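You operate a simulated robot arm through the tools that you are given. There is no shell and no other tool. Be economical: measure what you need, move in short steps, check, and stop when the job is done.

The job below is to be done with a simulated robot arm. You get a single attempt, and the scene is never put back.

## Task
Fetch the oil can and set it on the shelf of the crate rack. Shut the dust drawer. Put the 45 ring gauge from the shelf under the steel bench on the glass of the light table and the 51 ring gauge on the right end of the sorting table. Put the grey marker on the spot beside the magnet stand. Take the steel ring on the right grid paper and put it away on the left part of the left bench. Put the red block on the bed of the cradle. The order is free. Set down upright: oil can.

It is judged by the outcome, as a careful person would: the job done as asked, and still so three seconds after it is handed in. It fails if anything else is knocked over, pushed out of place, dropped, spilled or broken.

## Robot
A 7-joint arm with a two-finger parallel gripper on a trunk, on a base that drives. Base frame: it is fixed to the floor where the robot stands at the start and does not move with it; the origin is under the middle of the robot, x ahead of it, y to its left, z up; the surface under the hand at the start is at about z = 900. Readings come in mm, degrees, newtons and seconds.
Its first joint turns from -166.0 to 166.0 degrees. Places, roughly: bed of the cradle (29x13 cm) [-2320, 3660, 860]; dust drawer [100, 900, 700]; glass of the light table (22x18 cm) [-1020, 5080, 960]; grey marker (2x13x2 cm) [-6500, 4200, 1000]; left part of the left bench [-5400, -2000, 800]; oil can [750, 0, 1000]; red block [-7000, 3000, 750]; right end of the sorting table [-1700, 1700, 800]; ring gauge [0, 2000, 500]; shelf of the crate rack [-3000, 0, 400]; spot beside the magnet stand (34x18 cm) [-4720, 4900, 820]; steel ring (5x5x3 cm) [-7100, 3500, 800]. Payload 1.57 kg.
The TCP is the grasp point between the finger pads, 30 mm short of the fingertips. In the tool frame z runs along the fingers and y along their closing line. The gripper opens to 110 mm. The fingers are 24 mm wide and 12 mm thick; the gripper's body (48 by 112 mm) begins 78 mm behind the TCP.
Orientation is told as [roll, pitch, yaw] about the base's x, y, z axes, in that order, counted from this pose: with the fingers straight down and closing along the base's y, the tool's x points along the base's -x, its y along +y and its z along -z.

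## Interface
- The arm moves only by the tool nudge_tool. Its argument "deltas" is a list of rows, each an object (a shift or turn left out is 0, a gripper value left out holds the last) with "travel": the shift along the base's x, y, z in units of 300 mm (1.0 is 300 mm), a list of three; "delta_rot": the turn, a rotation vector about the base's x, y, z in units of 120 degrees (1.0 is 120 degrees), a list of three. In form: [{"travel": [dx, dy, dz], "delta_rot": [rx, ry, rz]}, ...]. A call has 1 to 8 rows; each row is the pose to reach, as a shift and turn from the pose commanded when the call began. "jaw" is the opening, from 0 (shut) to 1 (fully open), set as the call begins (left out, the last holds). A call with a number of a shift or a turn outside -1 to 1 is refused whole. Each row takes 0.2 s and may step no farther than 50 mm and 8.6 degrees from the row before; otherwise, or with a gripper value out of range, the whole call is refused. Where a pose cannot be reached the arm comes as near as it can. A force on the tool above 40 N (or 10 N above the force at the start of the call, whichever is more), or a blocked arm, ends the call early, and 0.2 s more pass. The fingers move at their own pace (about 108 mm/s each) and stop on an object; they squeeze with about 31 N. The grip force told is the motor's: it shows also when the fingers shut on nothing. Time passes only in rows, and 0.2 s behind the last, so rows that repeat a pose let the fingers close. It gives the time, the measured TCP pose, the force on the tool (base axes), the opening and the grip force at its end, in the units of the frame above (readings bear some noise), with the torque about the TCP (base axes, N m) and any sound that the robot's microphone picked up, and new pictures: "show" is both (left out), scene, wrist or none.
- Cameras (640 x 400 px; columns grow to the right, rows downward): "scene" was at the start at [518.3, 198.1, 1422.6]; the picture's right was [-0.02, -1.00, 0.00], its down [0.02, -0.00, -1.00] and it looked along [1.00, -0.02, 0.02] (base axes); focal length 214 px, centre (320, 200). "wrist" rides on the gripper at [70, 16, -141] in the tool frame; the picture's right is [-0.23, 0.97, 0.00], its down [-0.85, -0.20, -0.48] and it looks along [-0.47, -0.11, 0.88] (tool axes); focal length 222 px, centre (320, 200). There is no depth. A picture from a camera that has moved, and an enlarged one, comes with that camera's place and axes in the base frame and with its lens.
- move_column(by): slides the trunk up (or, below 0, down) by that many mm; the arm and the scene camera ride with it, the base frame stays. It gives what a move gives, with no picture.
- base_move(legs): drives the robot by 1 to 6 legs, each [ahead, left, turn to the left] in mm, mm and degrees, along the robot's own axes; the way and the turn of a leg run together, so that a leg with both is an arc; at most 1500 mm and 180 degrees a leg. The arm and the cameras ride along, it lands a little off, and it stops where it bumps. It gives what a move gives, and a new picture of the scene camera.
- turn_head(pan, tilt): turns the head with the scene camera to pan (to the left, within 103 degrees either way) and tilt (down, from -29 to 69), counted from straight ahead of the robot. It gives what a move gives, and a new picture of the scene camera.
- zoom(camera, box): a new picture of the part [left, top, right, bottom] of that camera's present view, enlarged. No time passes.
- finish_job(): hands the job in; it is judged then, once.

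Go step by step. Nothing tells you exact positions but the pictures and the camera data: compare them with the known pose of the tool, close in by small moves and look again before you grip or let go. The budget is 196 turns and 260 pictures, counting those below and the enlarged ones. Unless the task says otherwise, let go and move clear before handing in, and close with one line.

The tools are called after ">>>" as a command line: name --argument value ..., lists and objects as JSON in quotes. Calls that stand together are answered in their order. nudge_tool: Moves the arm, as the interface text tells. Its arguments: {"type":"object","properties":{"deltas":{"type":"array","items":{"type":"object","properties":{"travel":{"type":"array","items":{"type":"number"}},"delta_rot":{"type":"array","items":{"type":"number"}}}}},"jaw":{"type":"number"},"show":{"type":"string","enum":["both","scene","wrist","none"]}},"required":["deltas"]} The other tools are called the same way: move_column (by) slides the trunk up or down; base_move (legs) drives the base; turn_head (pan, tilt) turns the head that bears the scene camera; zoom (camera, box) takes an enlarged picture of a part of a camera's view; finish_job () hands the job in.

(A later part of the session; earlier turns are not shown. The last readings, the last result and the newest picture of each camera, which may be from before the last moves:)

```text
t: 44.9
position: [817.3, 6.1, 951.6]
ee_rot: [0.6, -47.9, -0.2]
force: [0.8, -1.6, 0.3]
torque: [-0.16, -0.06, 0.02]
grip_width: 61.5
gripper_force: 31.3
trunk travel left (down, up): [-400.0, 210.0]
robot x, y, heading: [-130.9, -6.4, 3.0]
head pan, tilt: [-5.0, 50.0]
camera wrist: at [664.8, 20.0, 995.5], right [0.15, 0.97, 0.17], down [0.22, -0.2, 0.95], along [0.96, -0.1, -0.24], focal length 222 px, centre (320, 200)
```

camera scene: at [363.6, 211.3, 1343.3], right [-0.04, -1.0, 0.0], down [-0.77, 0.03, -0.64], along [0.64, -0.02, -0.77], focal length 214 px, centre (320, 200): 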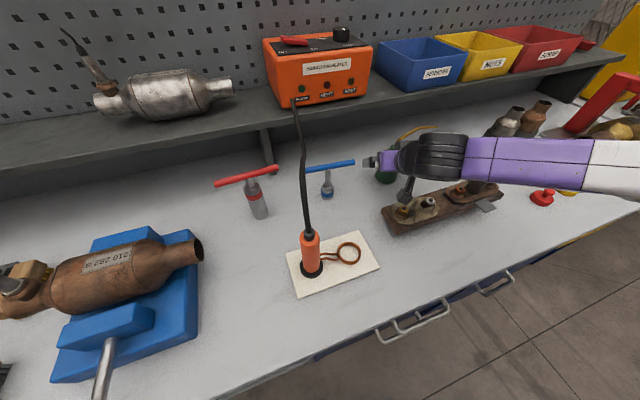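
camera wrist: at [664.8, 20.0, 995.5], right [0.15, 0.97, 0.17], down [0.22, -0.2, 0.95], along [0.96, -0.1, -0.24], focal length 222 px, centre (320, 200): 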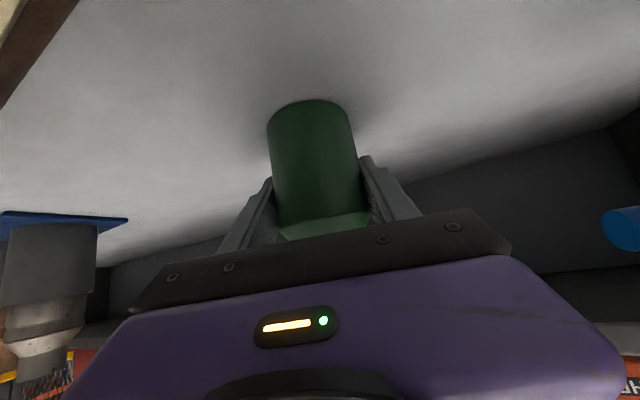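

Gripped (61.5 mm). TCP is 51.5 mm above the can's base. Lifting straight up.

>>> nudge_tool --deltas '[{"travel": [0, 0, 0.08]}, {"travel": [0, 0, 0.22]}, {"travel": [0, 0, 0.36]}, {"travel": [-0.03, 0, 0.5]}, {"travel": [-0.06, 0, 0.64]}, {"travel": [-0.1, 0, 0.76]}]'

```text
t: 46.3
position: [786.6, 3.3, 1178.6]
ee_rot: [0.6, -47.8, 0.0]
force: [0.5, -1.1, -4.0]
torque: [0.01, -0.02, -0.01]
grip_width: 61.2
gripper_force: 31.2
trunk travel left (down, up): [-400.0, 210.0]
robot x, y, heading: [-132.3, -7.7, 2.8]
head pan, tilt: [-5.0, 50.0]
camera scene: at [364.2, 211.4, 1342.9], right [-0.04, -1.0, 0.0], down [-0.77, 0.03, -0.64], along [0.64, -0.02, -0.77], focal length 214 px, centre (320, 200)
camera wrist: at [634.6, 18.3, 1222.0], right [0.15, 0.97, 0.17], down [0.22, -0.2, 0.95], along [0.96, -0.1, -0.24], focal length 222 px, centre (320, 200)
```

scene: 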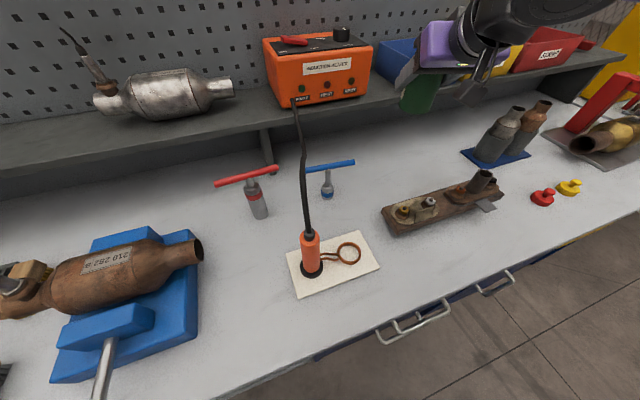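
wrist: 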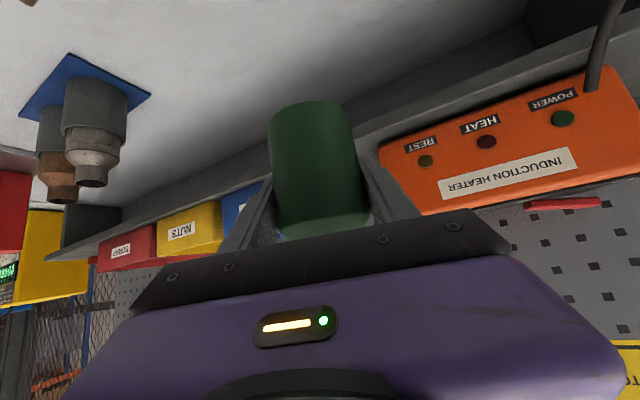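

Holding the can well. I'll back away from the bench, turn left, and look toward the crate rack.

>>> base_move --legs '[[-250, 0, 0], [0, 0, 90]]'

>>> turn_head --pan 95 --tilt 20

>>> turn_head --pan 60 --tilt 25

```text
t: 47.7
position: [653.5, 15.0, 1180.4]
ee_rot: [0.5, -47.8, 0.7]
force: [-0.5, 0.2, -3.6]
torque: [0.0, 0.04, -0.02]
grip_width: 61.4
gripper_force: 31.1
trunk travel left (down, up): [-400.0, 210.0]
robot x, y, heading: [-265.5, -7.9, 3.6]
head pan, tilt: [-5.0, 50.0]
stopped in leg 1: the robot was blocked; the commanded pose is now the measured one
camera scene: at [225.9, 217.9, 1343.1], right [-0.02, -1.0, 0.0], down [-0.77, 0.01, -0.64], along [0.64, -0.01, -0.77], focal length 214 px, centre (320, 200)
```

scene: 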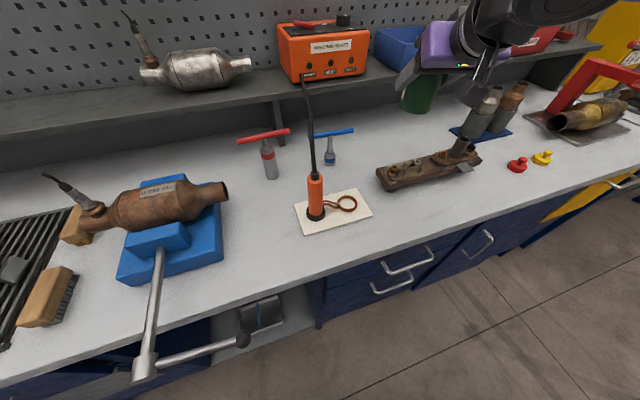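

```text
t: 49.4
position: [653.2, 16.2, 1179.1]
ee_rot: [0.5, -47.9, 0.8]
force: [0.5, -0.3, -3.9]
torque: [-0.01, -0.04, 0.04]
grip_width: 61.4
gripper_force: 31.2
trunk travel left (down, up): [-400.0, 210.0]
robot x, y, heading: [-262.0, -7.0, 3.8]
head pan, tilt: [95.0, 20.0]
camera scene: at [134.4, 311.3, 1388.7], right [0.99, 0.15, 0.0], down [0.05, -0.34, -0.94], along [-0.15, 0.93, -0.34], focal length 214 px, centre (320, 200)
```

scene: 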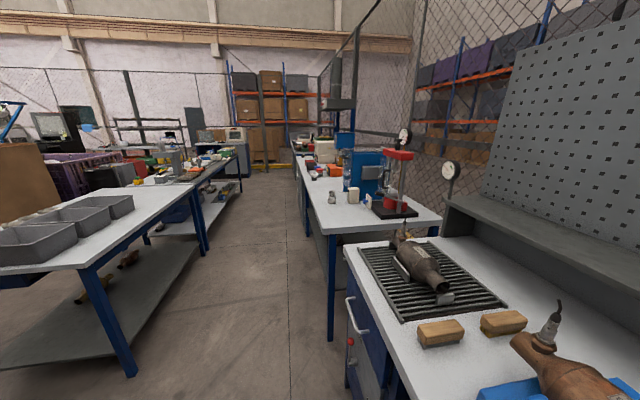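

```text
t: 50.5
position: [652.4, 15.5, 1177.8]
ee_rot: [0.4, -47.9, 0.9]
force: [-0.4, -0.3, -4.3]
torque: [-0.02, -0.02, -0.01]
grip_width: 61.2
gripper_force: 30.6
trunk travel left (down, up): [-400.0, 210.0]
robot x, y, heading: [-264.8, -10.3, 3.6]
head pan, tilt: [60.0, 25.0]
camera scene: at [189.3, 302.1, 1380.7], right [0.9, -0.44, 0.0], down [-0.19, -0.38, -0.91], along [0.4, 0.81, -0.42], focal length 214 px, centre (320, 200)
```

scene: 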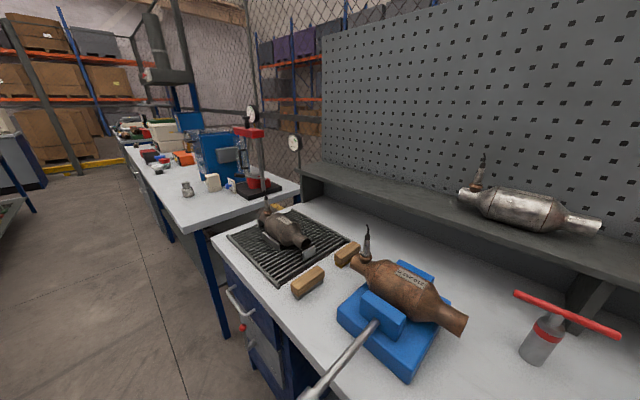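

Something blocks behind me at x≈-265. I'll go forward 100 mm and turn left in place, then look around.

>>> base_move --legs '[[100, 0, 0], [0, 0, 86]]'

>>> turn_head --pan 100 --tilt 30

>>> turn_head --pan 60 --tilt 30

```text
t: 55.2
position: [-103.0, 913.4, 1179.0]
ee_rot: [0.4, -47.9, 85.2]
force: [0.1, -0.4, -4.7]
torque: [0.01, -0.02, 0.01]
grip_width: 61.2
gripper_force: 31.5
trunk travel left (down, up): [-400.0, 210.0]
robot x, y, heading: [-164.5, -1.2, 88.3]
head pan, tilt: [60.0, 25.0]
camera scene: at [-430.7, 478.1, 1380.7], right [0.52, 0.85, 0.0], down [0.36, -0.22, -0.91], along [-0.77, 0.47, -0.42], focal length 214 px, centre (320, 200)
```

scene: 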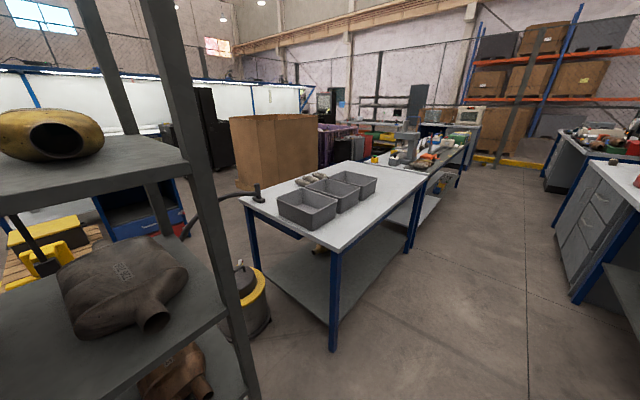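

```text
t: 56.3
position: [-102.6, 913.6, 1179.2]
ee_rot: [0.4, -47.9, 85.2]
force: [-0.5, -0.1, -4.4]
torque: [0.02, -0.01, 0.0]
grip_width: 61.3
gripper_force: 31.4
trunk travel left (down, up): [-400.0, 210.0]
robot x, y, heading: [-168.5, -2.9, 88.3]
head pan, tilt: [100.0, 30.0]
camera scene: at [-441.7, 416.7, 1372.7], right [-0.15, 0.99, 0.0], down [0.49, 0.07, -0.87], along [-0.86, -0.13, -0.5], focal length 214 px, centre (320, 200)
```

scene: 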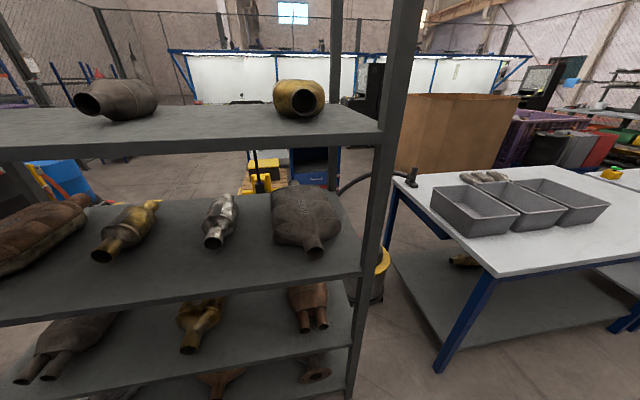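

```text
t: 57.4
position: [-101.9, 913.8, 1179.2]
ee_rot: [0.4, -47.9, 85.2]
force: [0.1, 0.2, -4.4]
torque: [0.01, -0.01, -0.01]
grip_width: 61.4
gripper_force: 31.6
trunk travel left (down, up): [-400.0, 210.0]
robot x, y, heading: [-165.9, -2.8, 88.5]
head pan, tilt: [60.0, 30.0]
camera scene: at [-429.3, 477.2, 1372.7], right [0.52, 0.85, 0.0], down [0.43, -0.26, -0.87], along [-0.74, 0.45, -0.5], focal length 214 px, centre (320, 200)
```

scene: 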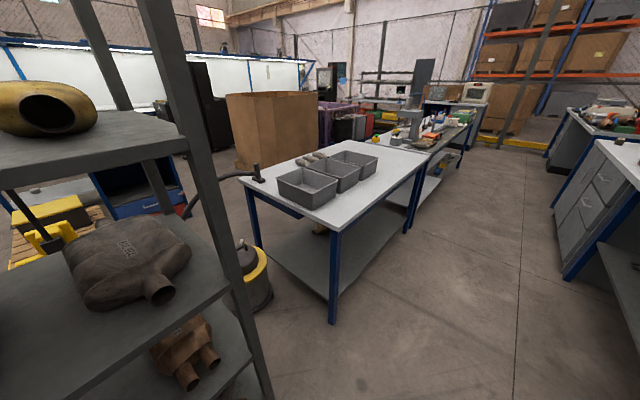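

A parts rack stands right behind me, and tables line the left side of the aisle. I need to know whether there's a way around on the -y side; turning back to look there.

>>> base_move --legs '[[0, 0, -80]]'

>>> turn_head --pan -95 --tilt 25

>>> turn_head --pan -103 --tilt 25

```text
t: 61.2
position: [746.9, 96.4, 1178.8]
ee_rot: [0.4, -47.9, 5.5]
force: [-0.5, 0.3, -3.8]
torque: [0.0, 0.0, 0.0]
grip_width: 61.0
gripper_force: 31.1
trunk travel left (down, up): [-400.0, 210.0]
robot x, y, heading: [-163.5, -3.7, 8.7]
head pan, tilt: [60.0, 30.0]
camera scene: at [261.5, 343.3, 1372.7], right [0.93, -0.36, 0.0], down [-0.18, -0.47, -0.87], along [0.32, 0.81, -0.5], focal length 214 px, centre (320, 200)
```

scene: 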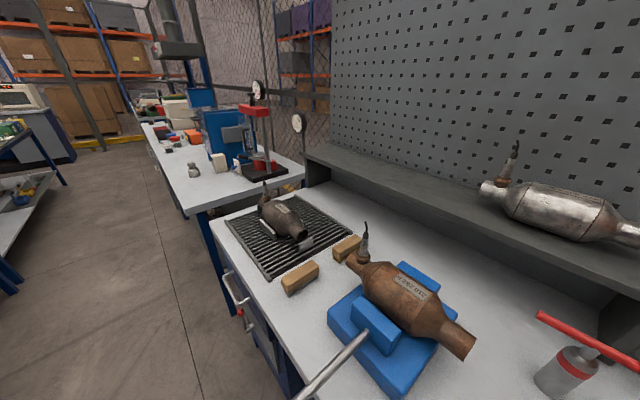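

```text
t: 63.6
position: [747.4, 97.9, 1179.4]
ee_rot: [0.4, -47.8, 5.4]
force: [0.7, -1.6, -4.1]
torque: [-0.01, 0.01, -0.01]
grip_width: 61.2
gripper_force: 30.9
trunk travel left (down, up): [-400.0, 210.0]
robot x, y, heading: [-164.8, -2.4, 8.8]
head pan, tilt: [-95.0, 25.0]
camera scene: at [234.4, 167.1, 1380.7], right [-1.0, -0.06, 0.0], down [-0.03, 0.42, -0.91], along [0.06, -0.9, -0.42], focal length 214 px, centre (320, 200)
```

scene: 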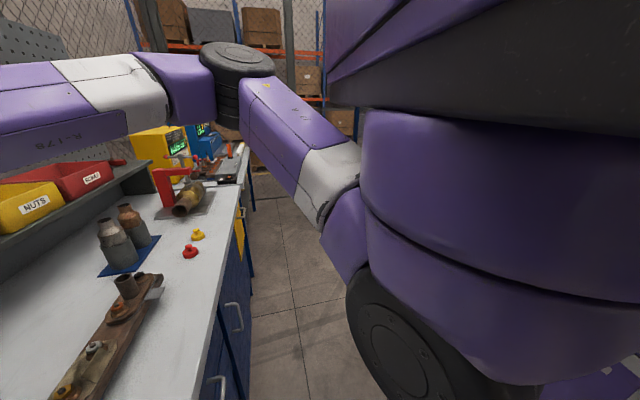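

```text
t: 64.3
position: [745.9, 97.5, 1179.5]
ee_rot: [0.4, -47.9, 5.4]
force: [0.3, 0.1, -4.7]
torque: [0.01, 0.02, 0.02]
grip_width: 61.3
gripper_force: 30.2
trunk travel left (down, up): [-400.0, 210.0]
robot x, y, heading: [-169.2, -1.5, 8.6]
head pan, tilt: [-103.0, 25.0]
camera scene: at [221.5, 167.2, 1380.7], right [-1.0, 0.08, 0.0], down [0.03, 0.42, -0.91], along [-0.07, -0.9, -0.42], focal length 214 px, centre (320, 200)
```

scene: 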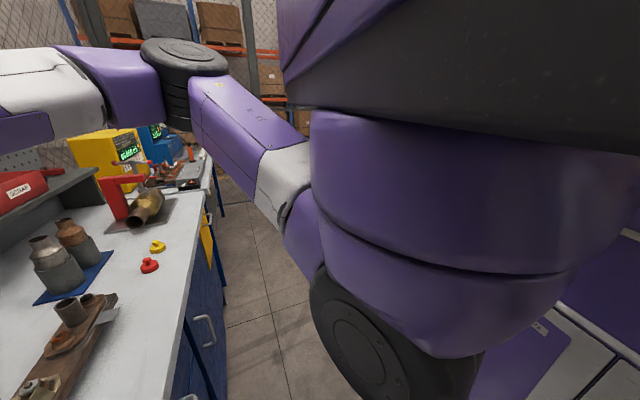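

South aisle is open to far pallet racks. I'll turn to face -y and look along it.

>>> base_move --legs '[[0, 0, -98]]'

>>> turn_head --pan -20 --tilt 15

>>> turn_head --pan -60 --tilt 15

```text
t: 68.8
position: [-176.1, -920.1, 1179.7]
ee_rot: [0.4, -48.0, -91.3]
force: [-0.9, -0.2, -4.0]
torque: [-0.01, 0.02, -0.01]
grip_width: 61.1
gripper_force: 31.1
trunk travel left (down, up): [-400.0, 210.0]
robot x, y, heading: [-166.0, 1.3, -88.0]
head pan, tilt: [-103.0, 25.0]
camera scene: at [-40.9, -405.3, 1380.7], right [0.19, 0.98, 0.0], down [0.41, -0.08, -0.91], along [-0.89, 0.18, -0.42], focal length 214 px, centre (320, 200)
```

scene: 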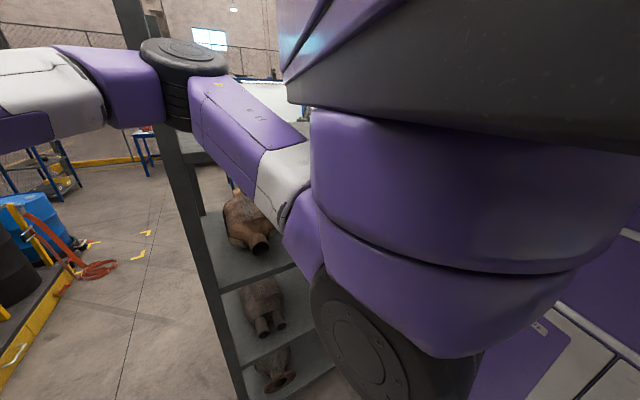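

```text
t: 70.3
position: [-174.2, -921.0, 1180.0]
ee_rot: [0.3, -47.9, -91.4]
force: [0.8, -0.3, -4.1]
torque: [0.03, 0.04, 0.03]
grip_width: 61.3
gripper_force: 30.7
trunk travel left (down, up): [-400.0, 210.0]
robot x, y, heading: [-162.7, -2.2, -88.2]
head pan, tilt: [-20.0, 15.0]
camera scene: at [20.4, -511.9, 1396.9], right [-0.95, 0.31, 0.0], down [0.08, 0.25, -0.97], along [-0.3, -0.92, -0.26], focal length 214 px, centre (320, 200)
```

scene: 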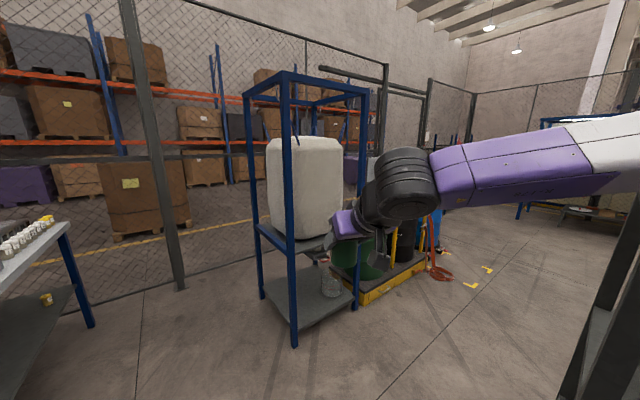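

```text
t: 71.4
position: [-174.9, -919.5, 1178.9]
ee_rot: [0.4, -47.9, -91.4]
force: [-0.5, -0.9, -3.3]
torque: [0.03, 0.0, -0.01]
grip_width: 61.0
gripper_force: 31.0
trunk travel left (down, up): [-400.0, 210.0]
robot x, y, heading: [-167.5, 0.6, -88.3]
head pan, tilt: [-60.0, 15.0]
camera scene: at [-29.8, -472.5, 1396.9], right [-0.53, 0.85, 0.0], down [0.22, 0.14, -0.97], along [-0.82, -0.51, -0.26], focal length 214 px, centre (320, 200)
```

scene: 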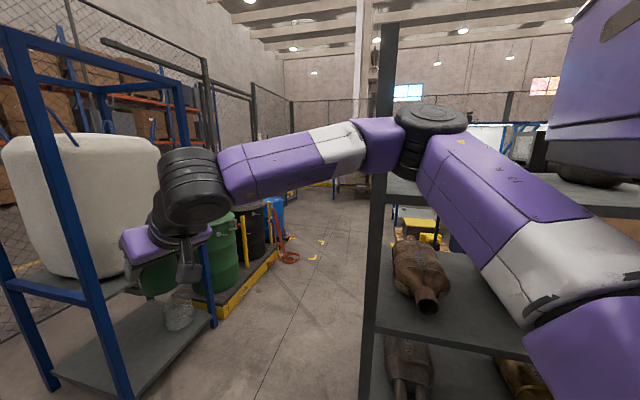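

Robot is in an aisle; the parts rack ends at y≈-680 and a tall blue frame starts at y≈-1700. Best way west: face +x, strafe to y≈-1180, then reverse west so the can trails safely.

>>> base_move --legs '[[0, 0, 90], [0, -600, 0], [0, -580, 0]]'

>>> turn_head --pan 103 --tilt 20

```text
t: 78.8
position: [781.4, -596.4, 1178.2]
ee_rot: [0.5, -47.8, -0.4]
force: [-0.6, -0.3, -4.5]
torque: [0.0, 0.0, 0.0]
grip_width: 61.1
gripper_force: 30.9
trunk travel left (down, up): [-400.0, 210.0]
robot x, y, heading: [-135.3, -605.2, 3.1]
head pan, tilt: [-60.0, 15.0]
stopped in leg 2: the robot was blocked; the commanded pose is now the measured one
camera scene: at [333.3, -462.4, 1396.9], right [-0.84, -0.54, 0.0], down [-0.14, 0.22, -0.97], along [0.52, -0.81, -0.26], focal length 214 px, centre (320, 200)
```

scene: 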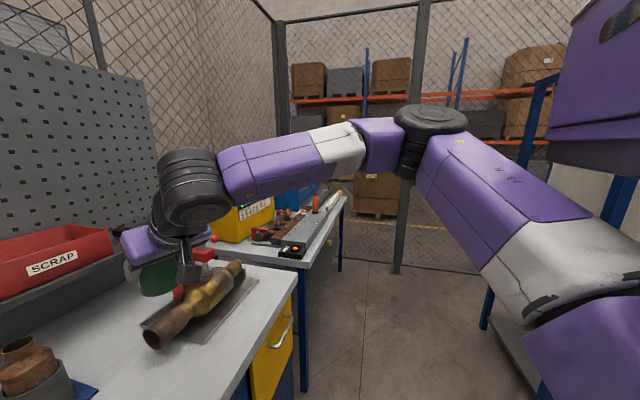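

```text
t: 81.3
position: [781.8, -598.8, 1178.4]
ee_rot: [0.5, -48.0, -0.4]
force: [-0.1, 0.7, -4.8]
torque: [-0.01, 0.01, 0.01]
grip_width: 60.9
gripper_force: 30.9
trunk travel left (down, up): [-400.0, 210.0]
robot x, y, heading: [-132.4, -600.5, 2.7]
head pan, tilt: [103.0, 20.0]
camera scene: at [257.6, -294.2, 1388.8], right [0.96, 0.27, 0.0], down [0.09, -0.33, -0.94], along [-0.25, 0.9, -0.34], focal length 214 px, centre (320, 200)
```

scene: 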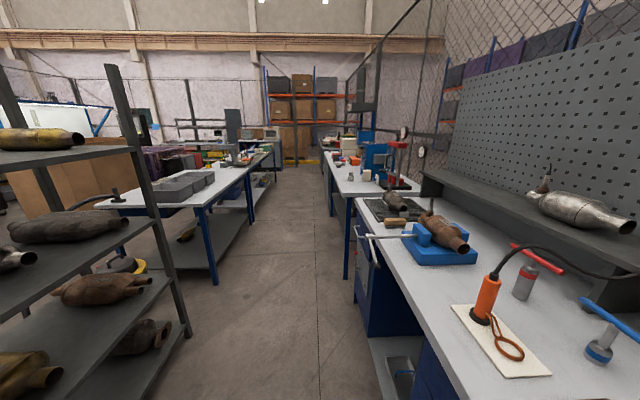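

Something blocked the strafe at y≈-605. Looking down on the right side to find what it is.

>>> turn_head --pan -70 --tilt 60

>>> turn_head --pan -50 --tilt 60

```text
t: 83.9
position: [781.4, -597.4, 1178.5]
ee_rot: [0.5, -48.0, -0.5]
force: [-0.1, 0.1, -3.4]
torque: [0.0, 0.01, 0.0]
grip_width: 61.2
gripper_force: 30.4
trunk travel left (down, up): [-400.0, 210.0]
robot x, y, heading: [-136.0, -604.7, 2.6]
head pan, tilt: [-70.0, 60.0]
camera scene: at [308.6, -445.3, 1330.6], right [-0.92, -0.39, 0.0], down [-0.34, 0.8, -0.5], along [0.19, -0.46, -0.87], focal length 214 px, centre (320, 200)
```

scene: 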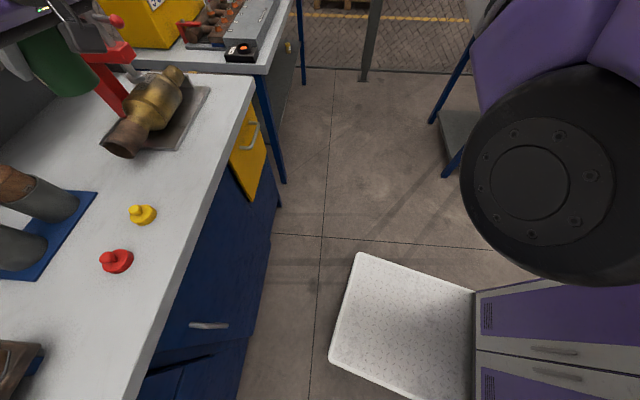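

```text
t: 84.7
position: [781.8, -597.7, 1178.4]
ee_rot: [0.5, -48.0, -0.4]
force: [-1.0, 0.3, -3.0]
torque: [0.0, -0.02, 0.06]
grip_width: 61.1
gripper_force: 30.9
trunk travel left (down, up): [-400.0, 210.0]
robot x, y, heading: [-137.0, -603.6, 2.5]
head pan, tilt: [-50.0, 60.0]
camera scene: at [328.0, -432.9, 1330.6], right [-0.73, -0.68, 0.0], down [-0.59, 0.64, -0.5], along [0.34, -0.37, -0.87], focal length 214 px, centre (320, 200)
```

scene: 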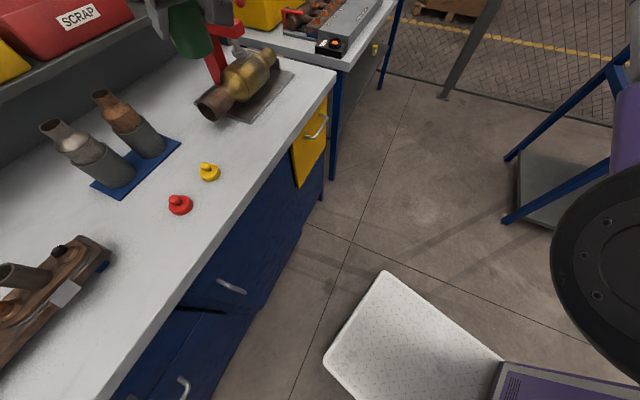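

The hand/can seem close to a red vise on the bench. Zooming to check for contact.

>>> zoom --camera "scene" --box '[140, 0, 300, 110]'

>>> zoom --camera "wrist" --box '[0, 0, 640, 400]'

```text
3.64 times, centred on (220, 55) of scene
camera zoom: at [328.0, -432.9, 1330.6], right [-0.73, -0.68, 0.0], down [-0.59, 0.64, -0.5], along [0.34, -0.37, -0.87], focal length 780 px, centre (684, 727)
```

zoom: 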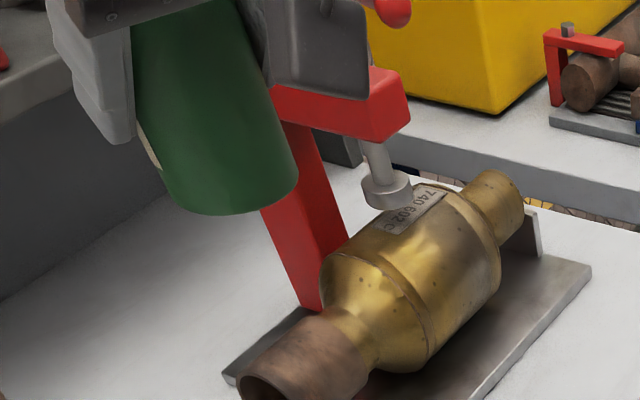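

```text
1.00 times, centred on (320, 200) of wrist (not enlarged: the box is as wide or as high as the picture)
camera zoom: at [629.3, -582.3, 1222.1], right [0.16, 0.97, 0.17], down [0.22, -0.21, 0.95], along [0.96, -0.11, -0.24], focal length 222 px, centre (320, 200)
```

zoom: 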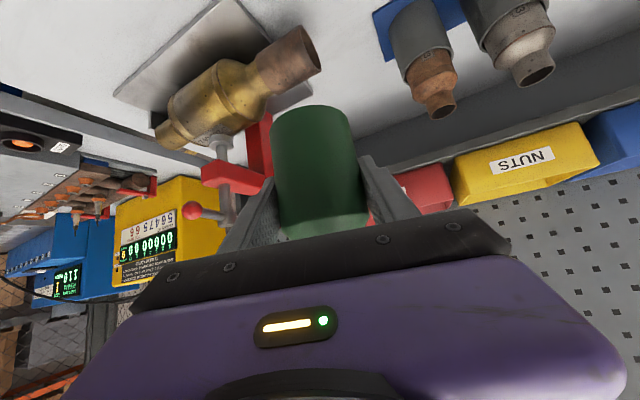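

The hand was right beside a red clamp (top z≈1180). I'll back off to the left, raise the trunk 205 mm, and check the clamp is undisturbed.

>>> base_move --legs '[[0, 120, 0]]'

>>> move_column --by 205

>>> zoom --camera "scene" --box '[0, 0, 640, 400]'

```text
t: 86.0
position: [776.3, -476.9, 1178.7]
ee_rot: [0.5, -47.9, -0.4]
force: [0.3, 0.2, -4.3]
torque: [0.03, 0.04, 0.01]
grip_width: 61.3
gripper_force: 30.6
trunk travel left (down, up): [-400.0, 210.0]
robot x, y, heading: [-139.1, -482.9, 2.6]
head pan, tilt: [-50.0, 60.0]
camera scene: at [322.0, -311.5, 1330.6], right [-0.73, -0.68, 0.0], down [-0.59, 0.64, -0.5], along [0.34, -0.37, -0.87], focal length 214 px, centre (320, 200)
```

scene: 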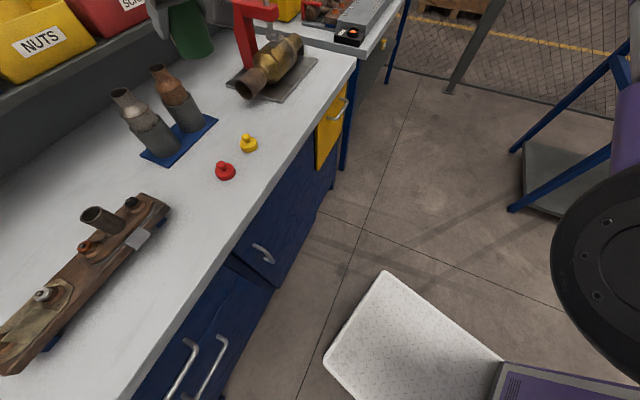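

```text
t: 88.2
position: [774.5, -475.8, 1383.5]
ee_rot: [0.5, -47.9, -0.4]
force: [-0.2, -0.3, -4.3]
torque: [-0.01, 0.0, -0.01]
grip_width: 61.1
gripper_force: 31.5
trunk travel left (down, up): [-605.0, 5.0]
robot x, y, heading: [-141.7, -481.2, 2.9]
head pan, tilt: [-50.0, 60.0]
```

```text
1.00 times, centred on (320, 200) of scene (not enlarged: the box is as wide or as high as the picture)
camera zoom: at [322.0, -311.4, 1535.5], right [-0.73, -0.68, 0.0], down [-0.59, 0.64, -0.5], along [0.34, -0.37, -0.87], focal length 214 px, centre (320, 200)
```

zoom: 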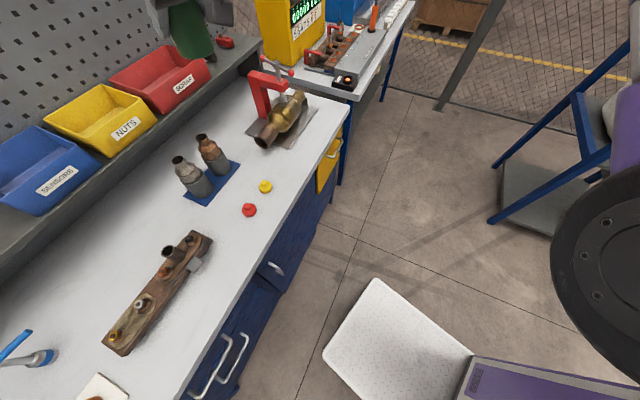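

The clamp stands intact. With the hand raised to z≈1383, strafe right past it.

>>> base_move --legs '[[0, -350, 0], [0, -350, 0]]'

>>> turn_head --pan 103 --tilt 35

```text
t: 92.3
position: [814.1, -1173.4, 1383.1]
ee_rot: [0.5, -48.0, -0.1]
force: [-0.4, 0.6, -4.3]
torque: [0.01, -0.01, 0.01]
grip_width: 61.2
gripper_force: 31.0
trunk travel left (down, up): [-605.0, 5.0]
robot x, y, heading: [-103.1, -1185.6, 3.0]
head pan, tilt: [-50.0, 60.0]
camera scene: at [359.0, -1012.0, 1535.6], right [-0.73, -0.68, 0.0], down [-0.59, 0.63, -0.5], along [0.34, -0.36, -0.87], focal length 214 px, centre (320, 200)
```

scene: 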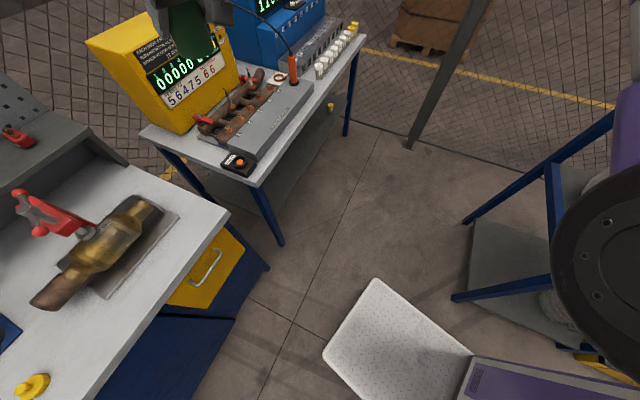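

```text
t: 94.7
position: [813.2, -1174.2, 1383.0]
ee_rot: [0.4, -47.8, 0.0]
force: [0.2, 0.3, -3.4]
torque: [-0.01, -0.01, -0.01]
grip_width: 61.6
gripper_force: 30.4
trunk travel left (down, up): [-605.0, 5.0]
robot x, y, heading: [-102.3, -1187.8, 3.1]
head pan, tilt: [103.0, 35.0]
camera scene: at [289.0, -878.9, 1569.9], right [0.96, 0.28, 0.0], down [0.16, -0.55, -0.82], along [-0.23, 0.79, -0.57], focal length 214 px, centre (320, 200)
```

scene: 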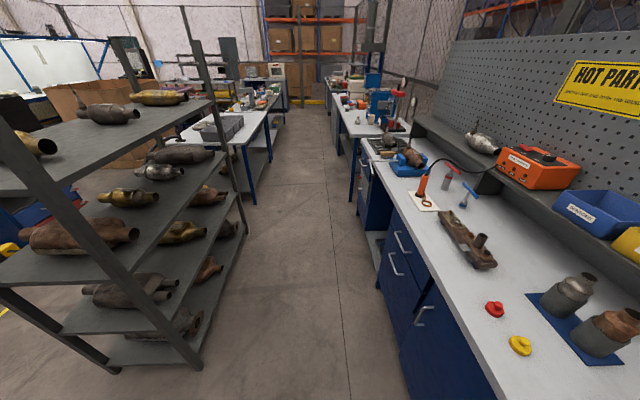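

Lane west between the rack's corner (≈-765) and drum pallet (≈-1800) is clear at y≈-1230. Reversing west.

>>> base_move --legs '[[-1000, 0, 0], [-900, 0, 0]]'

>>> turn_head --pan 103 --tilt 20

```text
t: 103.5
position: [-979.6, -1269.8, 1384.7]
ee_rot: [0.6, -47.8, -0.1]
force: [-0.6, -0.1, -3.0]
torque: [0.01, 0.02, -0.03]
grip_width: 61.2
gripper_force: 30.7
trunk travel left (down, up): [-605.0, 5.0]
robot x, y, heading: [-1897.9, -1280.8, 3.2]
head pan, tilt: [103.0, 35.0]
stopped in leg 2: the robot was blocked; the commanded pose is now the measured one
camera scene: at [-1503.9, -975.3, 1570.1], right [0.96, 0.28, 0.0], down [0.16, -0.55, -0.82], along [-0.23, 0.79, -0.57], focal length 214 px, centre (320, 200)
```

scene: 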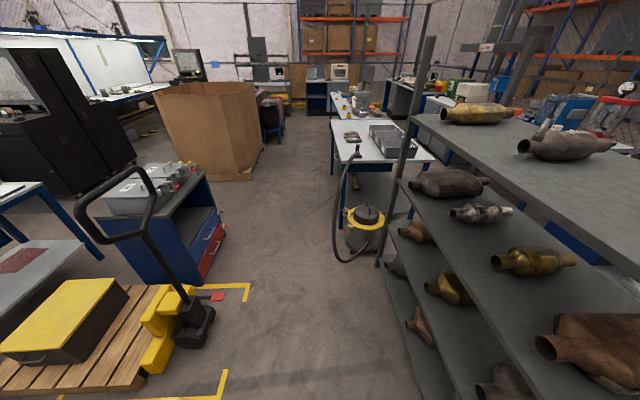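

```text
t: 104.2
position: [-979.0, -1271.4, 1384.0]
ee_rot: [0.5, -47.9, -0.2]
force: [0.0, -0.1, -5.2]
torque: [-0.03, 0.03, 0.01]
grip_width: 61.1
gripper_force: 31.0
trunk travel left (down, up): [-605.0, 5.0]
robot x, y, heading: [-1899.7, -1285.4, 2.9]
head pan, tilt: [103.0, 20.0]
camera scene: at [-1504.7, -970.4, 1593.7], right [0.96, 0.28, 0.0], down [0.09, -0.33, -0.94], along [-0.26, 0.9, -0.34], focal length 214 px, centre (320, 200)
```

scene: 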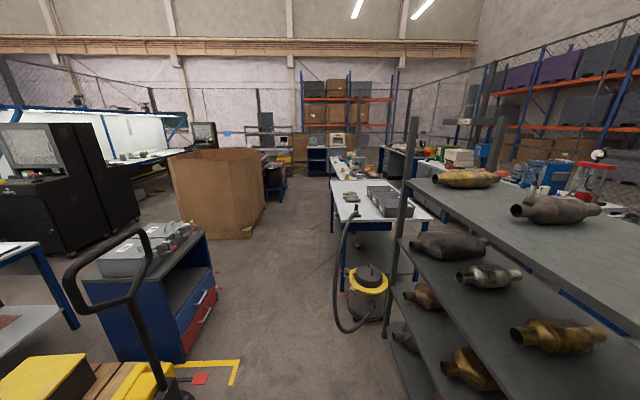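

Reversing stopped at a pallet jack behind me. A blue cabinet with grey crates on top stands near (-2800, -100) — likely the crate rack. Zooming in.

>>> zoom --camera "scene" --box '[60, 200, 260, 380]'

>>> zoom --camera "scene" --box '[0, 220, 160, 400]'

```text
2.22 times, centred on (160, 290) of scene
camera zoom: at [-1504.7, -970.4, 1593.7], right [0.96, 0.28, 0.0], down [0.09, -0.33, -0.94], along [-0.26, 0.9, -0.34], focal length 477 px, centre (676, 0)
```

zoom: 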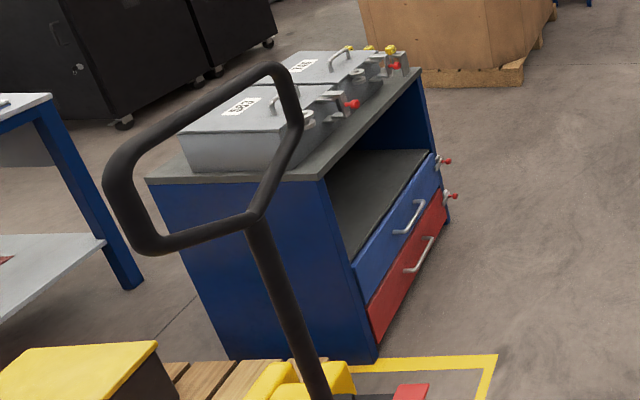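

```text
2.22 times, centred on (80, 310) of scene
camera zoom: at [-1504.7, -970.4, 1593.7], right [0.96, 0.28, 0.0], down [0.09, -0.33, -0.94], along [-0.26, 0.9, -0.34], focal length 477 px, centre (853, -44)
```

zoom: 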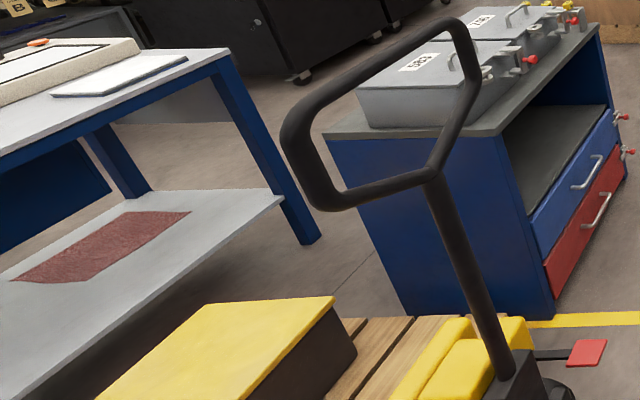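

The crate rack faces about az 20° with an open shelf at z≈410 (opening up to ~690). I'll pull the can in closer, ease forward, then turn left to north.

>>> nudge_tool --deltas '[{"travel": [-0.1, 0, 0]}, {"travel": [-0.2, 0, 0]}, {"travel": [-0.3, 0, 0]}, {"travel": [-0.4, 0, 0]}]' --show "none"

>>> base_move --legs '[[80, 0, 0], [0, 0, 88]]'

```text
t: 105.4
position: [-1104.5, -1197.4, 1377.1]
ee_rot: [2.2, -47.1, 7.2]
force: [0.1, -0.2, -4.6]
torque: [0.0, 0.02, 0.0]
grip_width: 61.1
gripper_force: 30.8
trunk travel left (down, up): [-605.0, 5.0]
robot x, y, heading: [-1898.6, -1278.9, 3.2]
head pan, tilt: [103.0, 20.0]
stopped in row 4: the arm was blocked; the commanded pose is now the measured one
```

```text
t: 110.2
position: [-1869.3, -483.3, 1377.2]
ee_rot: [2.1, -47.2, 94.7]
force: [-0.1, -0.5, -3.4]
torque: [0.0, 0.02, -0.02]
grip_width: 61.0
gripper_force: 31.7
trunk travel left (down, up): [-605.0, 5.0]
robot x, y, heading: [-1819.2, -1277.3, 90.5]
head pan, tilt: [103.0, 20.0]
camera scene: at [-2110.8, -875.2, 1593.8], right [-0.24, 0.97, 0.0], down [0.33, 0.08, -0.94], along [-0.91, -0.22, -0.34], focal length 214 px, centre (320, 200)
```

scene: 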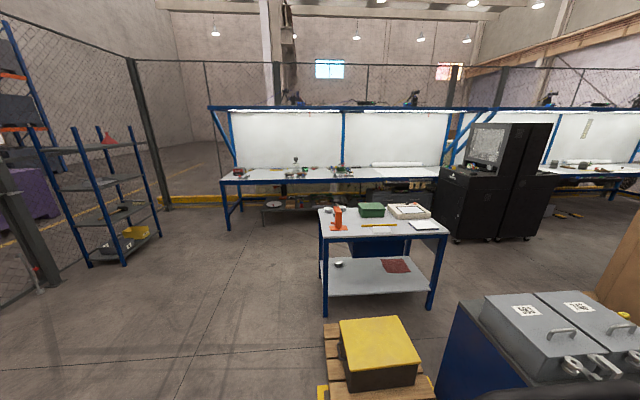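

Clear view west. Driving north beside the crate rack, then turning to face it.

>>> base_move --legs '[[1100, 0, 0], [0, 100, 0], [0, 0, 90]]'

>>> turn_head --pan 30 --tilt 50

>>> turn_head --pan 0 --tilt 50

```text
t: 120.3
position: [-2723.3, -229.0, 1376.7]
ee_rot: [2.0, -47.1, -175.5]
force: [0.4, 0.2, -4.2]
torque: [-0.01, -0.01, -0.01]
grip_width: 61.0
gripper_force: 30.8
trunk travel left (down, up): [-605.0, 5.0]
robot x, y, heading: [-1927.5, -180.6, -179.5]
head pan, tilt: [103.0, 20.0]
camera scene: at [-2330.2, -475.3, 1593.8], right [-0.97, -0.23, 0.0], down [-0.08, 0.33, -0.94], along [0.22, -0.91, -0.34], focal length 214 px, centre (320, 200)
```

scene: 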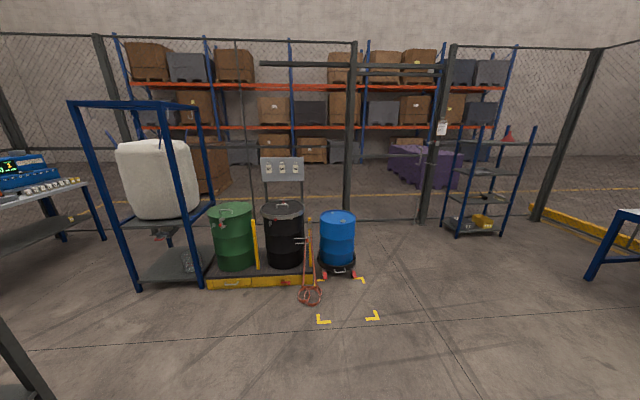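

```text
t: 121.8
position: [-2722.3, -228.8, 1377.3]
ee_rot: [2.1, -47.1, -175.5]
force: [-0.4, 0.1, -4.5]
torque: [-0.02, -0.04, 0.0]
grip_width: 61.4
gripper_force: 31.0
trunk travel left (down, up): [-605.0, 5.0]
robot x, y, heading: [-1927.1, -179.9, -179.6]
head pan, tilt: [30.0, 50.0]
camera scene: at [-2418.3, -423.8, 1548.2], right [-0.51, 0.86, 0.0], down [0.66, 0.39, -0.64], along [-0.55, -0.33, -0.77], focal length 214 px, centre (320, 200)
```

scene: 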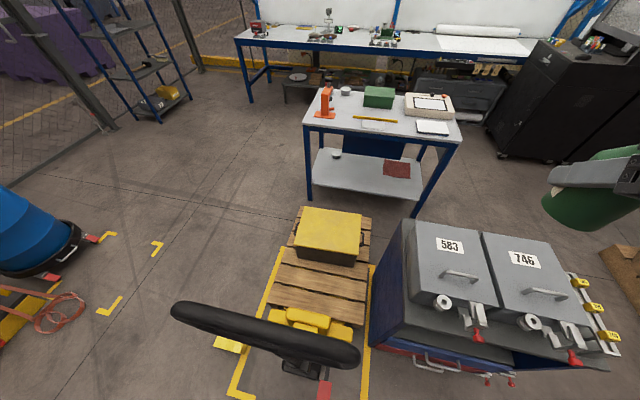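

```text
t: 122.7
position: [-2723.9, -230.1, 1377.2]
ee_rot: [2.1, -47.0, -175.6]
force: [0.2, 1.0, -3.7]
torque: [0.0, -0.01, 0.01]
grip_width: 61.2
gripper_force: 30.9
trunk travel left (down, up): [-605.0, 5.0]
robot x, y, heading: [-1930.7, -180.6, -179.7]
head pan, tilt: [0.0, 50.0]
camera scene: at [-2428.9, -385.4, 1548.2], right [-0.01, 1.0, 0.0], down [0.77, 0.01, -0.64], along [-0.64, -0.01, -0.77], focal length 214 px, centre (320, 200)
```

scene: 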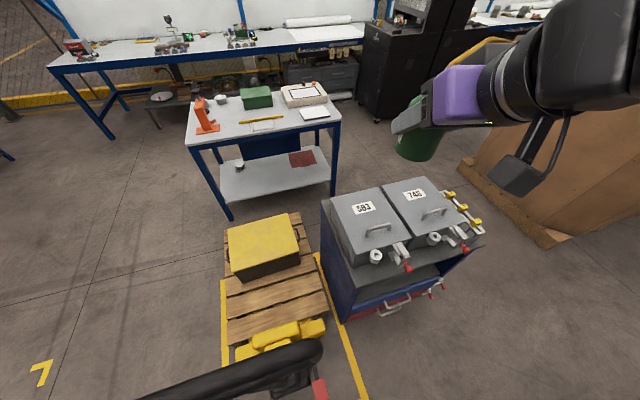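

I've got the rack front: from (-2695,-245) to (-2905,300), shelf z≈410. I'll back up 240 mm, lower the trunk, set the can's height just above the shelf, and then drive it in.

>>> base_move --legs '[[-240, 0, 0]]'

>>> nudge_tool --deltas '[{"travel": [-0.06, 0.08, 0], "delta_rot": [0.001, 0.001, 0.01]}, {"travel": [-0.12, 0.16, 0], "delta_rot": [0.002, 0.002, 0.02]}, {"travel": [-0.18, 0.24, 0], "delta_rot": [0.003, 0.003, 0.03]}, {"travel": [-0.25, 0.32, 0], "delta_rot": [0.004, 0.004, 0.04]}, {"travel": [-0.32, 0.4, 0], "delta_rot": [0.006, 0.005, 0.05]}, {"travel": [-0.4, 0.48, 0], "delta_rot": [0.007, 0.006, 0.06]}, {"travel": [-0.48, 0.58, 0], "delta_rot": [0.0086, 0.0073, 0.0735]}]' --show "none"

>>> move_column --by -600

```text
t: 124.5
position: [-2487.1, -226.3, 1375.9]
ee_rot: [2.2, -47.1, -175.6]
force: [-0.1, -0.2, -4.2]
torque: [-0.04, -0.04, 0.03]
grip_width: 61.4
gripper_force: 31.2
trunk travel left (down, up): [-605.0, 5.0]
robot x, y, heading: [-1691.0, -179.4, -179.8]
head pan, tilt: [0.0, 50.0]
camera scene: at [-2193.5, -382.8, 1548.0], right [-0.01, 1.0, 0.0], down [0.77, 0.0, -0.64], along [-0.64, 0.0, -0.77], focal length 214 px, centre (320, 200)
```

scene: 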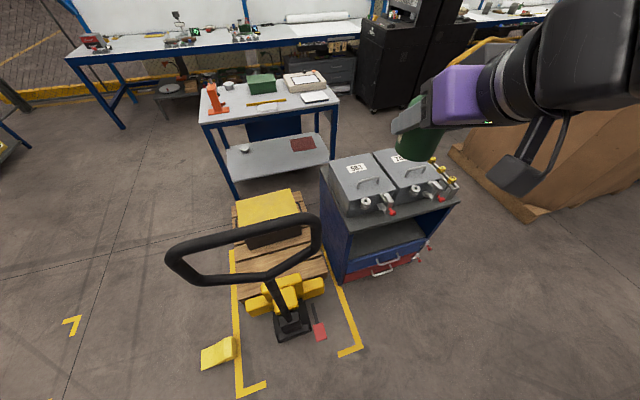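

```text
t: 126.1
position: [-2630.2, -50.9, 1375.3]
ee_rot: [0.3, -47.9, -165.4]
force: [-0.3, -0.2, -3.9]
torque: [0.03, -0.02, -0.02]
grip_width: 61.0
gripper_force: 30.8
trunk travel left (down, up): [-605.0, 5.0]
robot x, y, heading: [-1691.5, -177.6, -179.6]
head pan, tilt: [0.0, 50.0]
```

```text
refused: -600 is not a number from -400 to 400
```

Orientation is right. Lowering the trunk in two strokes.

>>> move_column --by -400

>>> move_column --by -205

>>> zoom --camera "scene" --box '[0, 0, 640, 400]'

```text
t: 129.9
position: [-2630.3, -51.2, 975.5]
ee_rot: [0.4, -47.8, -165.5]
force: [-0.4, 0.3, -4.1]
torque: [0.0, -0.01, 0.01]
grip_width: 61.3
gripper_force: 30.9
trunk travel left (down, up): [-205.0, 405.0]
robot x, y, heading: [-1694.7, -179.1, -179.6]
head pan, tilt: [0.0, 50.0]
```

```text
t: 132.1
position: [-2631.2, -50.4, 771.0]
ee_rot: [0.4, -47.8, -165.5]
force: [-0.4, -0.4, -2.8]
torque: [0.01, -0.02, -0.03]
grip_width: 61.2
gripper_force: 30.8
trunk travel left (down, up): [0.0, 610.0]
robot x, y, heading: [-1691.0, -181.2, -179.5]
head pan, tilt: [0.0, 50.0]
```

```text
1.00 times, centred on (320, 200) of scene (not enlarged: the box is as wide or as high as the picture)
camera zoom: at [-2193.1, -382.8, 943.2], right [-0.01, 1.0, 0.0], down [0.77, 0.0, -0.64], along [-0.64, 0.0, -0.77], focal length 214 px, centre (320, 200)
```

zoom: 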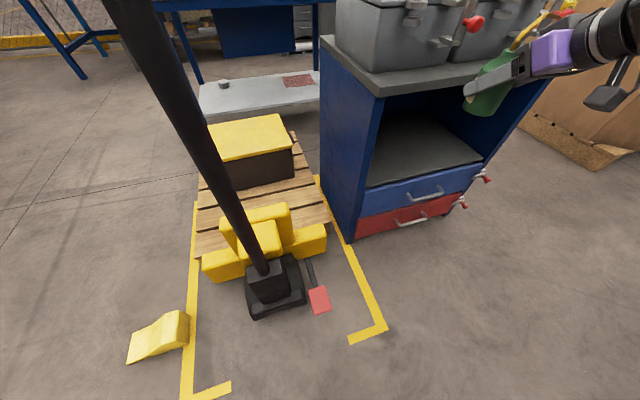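

The shelf at z≈405 is well visible. Lowering the hand to TCP z≈482 (can bottom ~25 mm above shelf level), still in front of the rack.

>>> nudge_tool --deltas '[{"travel": [0, 0, -0.14]}, {"travel": [0, 0, -0.28]}, {"travel": [0, 0, -0.42]}, {"travel": [0, 0, -0.56]}, {"travel": [0, 0, -0.7]}, {"travel": [0, 0, -0.84]}, {"travel": [0, 0, -0.96]}]'

```text
t: 133.7
position: [-2630.8, -50.7, 481.6]
ee_rot: [0.4, -47.9, -165.6]
force: [-0.2, 0.3, -3.4]
torque: [0.01, -0.02, 0.02]
grip_width: 61.1
gripper_force: 31.0
trunk travel left (down, up): [0.0, 610.0]
robot x, y, heading: [-1693.1, -182.0, -179.6]
head pan, tilt: [0.0, 50.0]
camera scene: at [-2193.1, -382.8, 943.3], right [-0.01, 1.0, 0.0], down [0.77, 0.0, -0.64], along [-0.64, 0.0, -0.77], focal length 214 px, centre (320, 200)
camera wrist: at [-2481.4, -28.2, 525.5], right [0.1, -0.98, 0.17], down [-0.26, 0.14, 0.95], along [-0.96, -0.14, -0.24], focal length 222 px, centre (320, 200)
```

scene: 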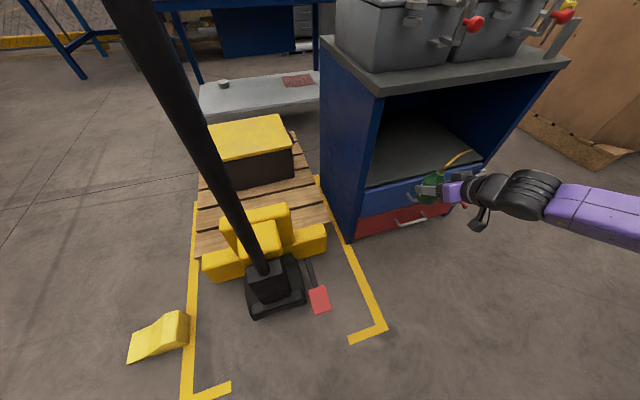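
wrist: 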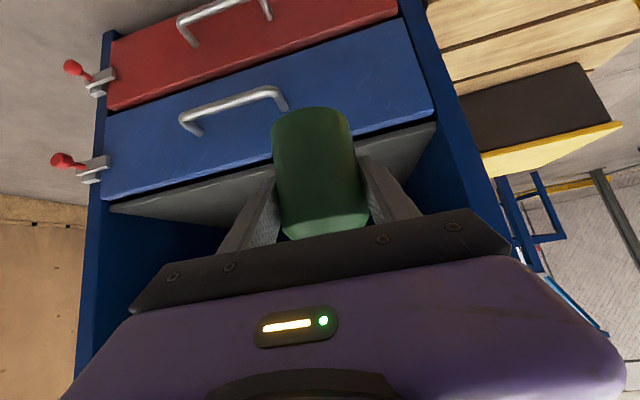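

Everything lines up; driving forward 230 mm to put the can over the shelf.

>>> base_move --legs '[[230, 0, 0]]'

>>> zoom --camera "wrist" --box '[0, 0, 640, 400]'

```text
t: 135.5
position: [-2865.0, -53.4, 483.4]
ee_rot: [0.4, -47.9, -165.5]
force: [-0.2, 0.1, -4.8]
torque: [0.01, -0.01, 0.0]
grip_width: 60.9
gripper_force: 30.5
trunk travel left (down, up): [0.0, 610.0]
robot x, y, heading: [-1928.0, -181.2, -179.7]
head pan, tilt: [0.0, 50.0]
camera scene: at [-2426.2, -385.2, 943.2], right [-0.01, 1.0, 0.0], down [0.77, 0.01, -0.64], along [-0.64, -0.01, -0.77], focal length 214 px, centre (320, 200)
```

scene: 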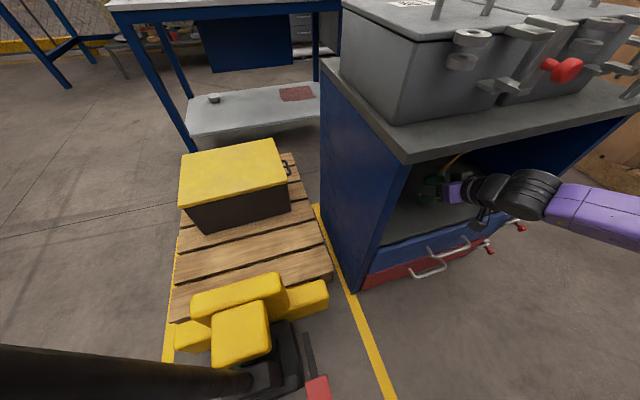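

```text
1.00 times, centred on (320, 200) of wrist (not enlarged: the box is as wide or as high as the picture)
camera zoom: at [-2714.8, -30.7, 525.7], right [0.1, -0.98, 0.17], down [-0.26, 0.14, 0.95], along [-0.96, -0.14, -0.24], focal length 222 px, centre (320, 200)
```

zoom: 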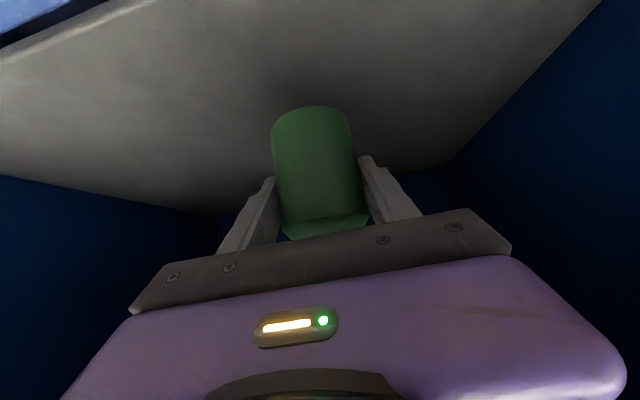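

The can is over the shelf. Lowering slowly to contact.

>>> nudge_tool --deltas '[{"travel": [0, 0, -0.03]}, {"travel": [0, 0, -0.06]}, {"travel": [0, 0, -0.075]}, {"travel": [0, 0, -0.085]}, {"travel": [0, 0, -0.085]}]' --show "wrist"

```text
t: 136.7
position: [-2863.9, -52.2, 456.7]
ee_rot: [0.3, -47.8, -165.4]
force: [-0.5, 0.3, -3.6]
torque: [0.01, 0.0, -0.03]
grip_width: 61.2
gripper_force: 31.2
trunk travel left (down, up): [0.0, 610.0]
robot x, y, heading: [-1926.6, -182.7, -179.6]
head pan, tilt: [0.0, 50.0]
camera wrist: at [-2714.9, -30.2, 500.3], right [0.1, -0.98, 0.17], down [-0.26, 0.14, 0.95], along [-0.96, -0.14, -0.24], focal length 222 px, centre (320, 200)
```

wrist: 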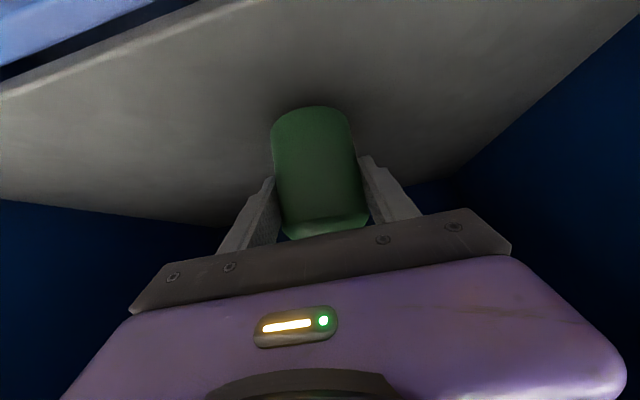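

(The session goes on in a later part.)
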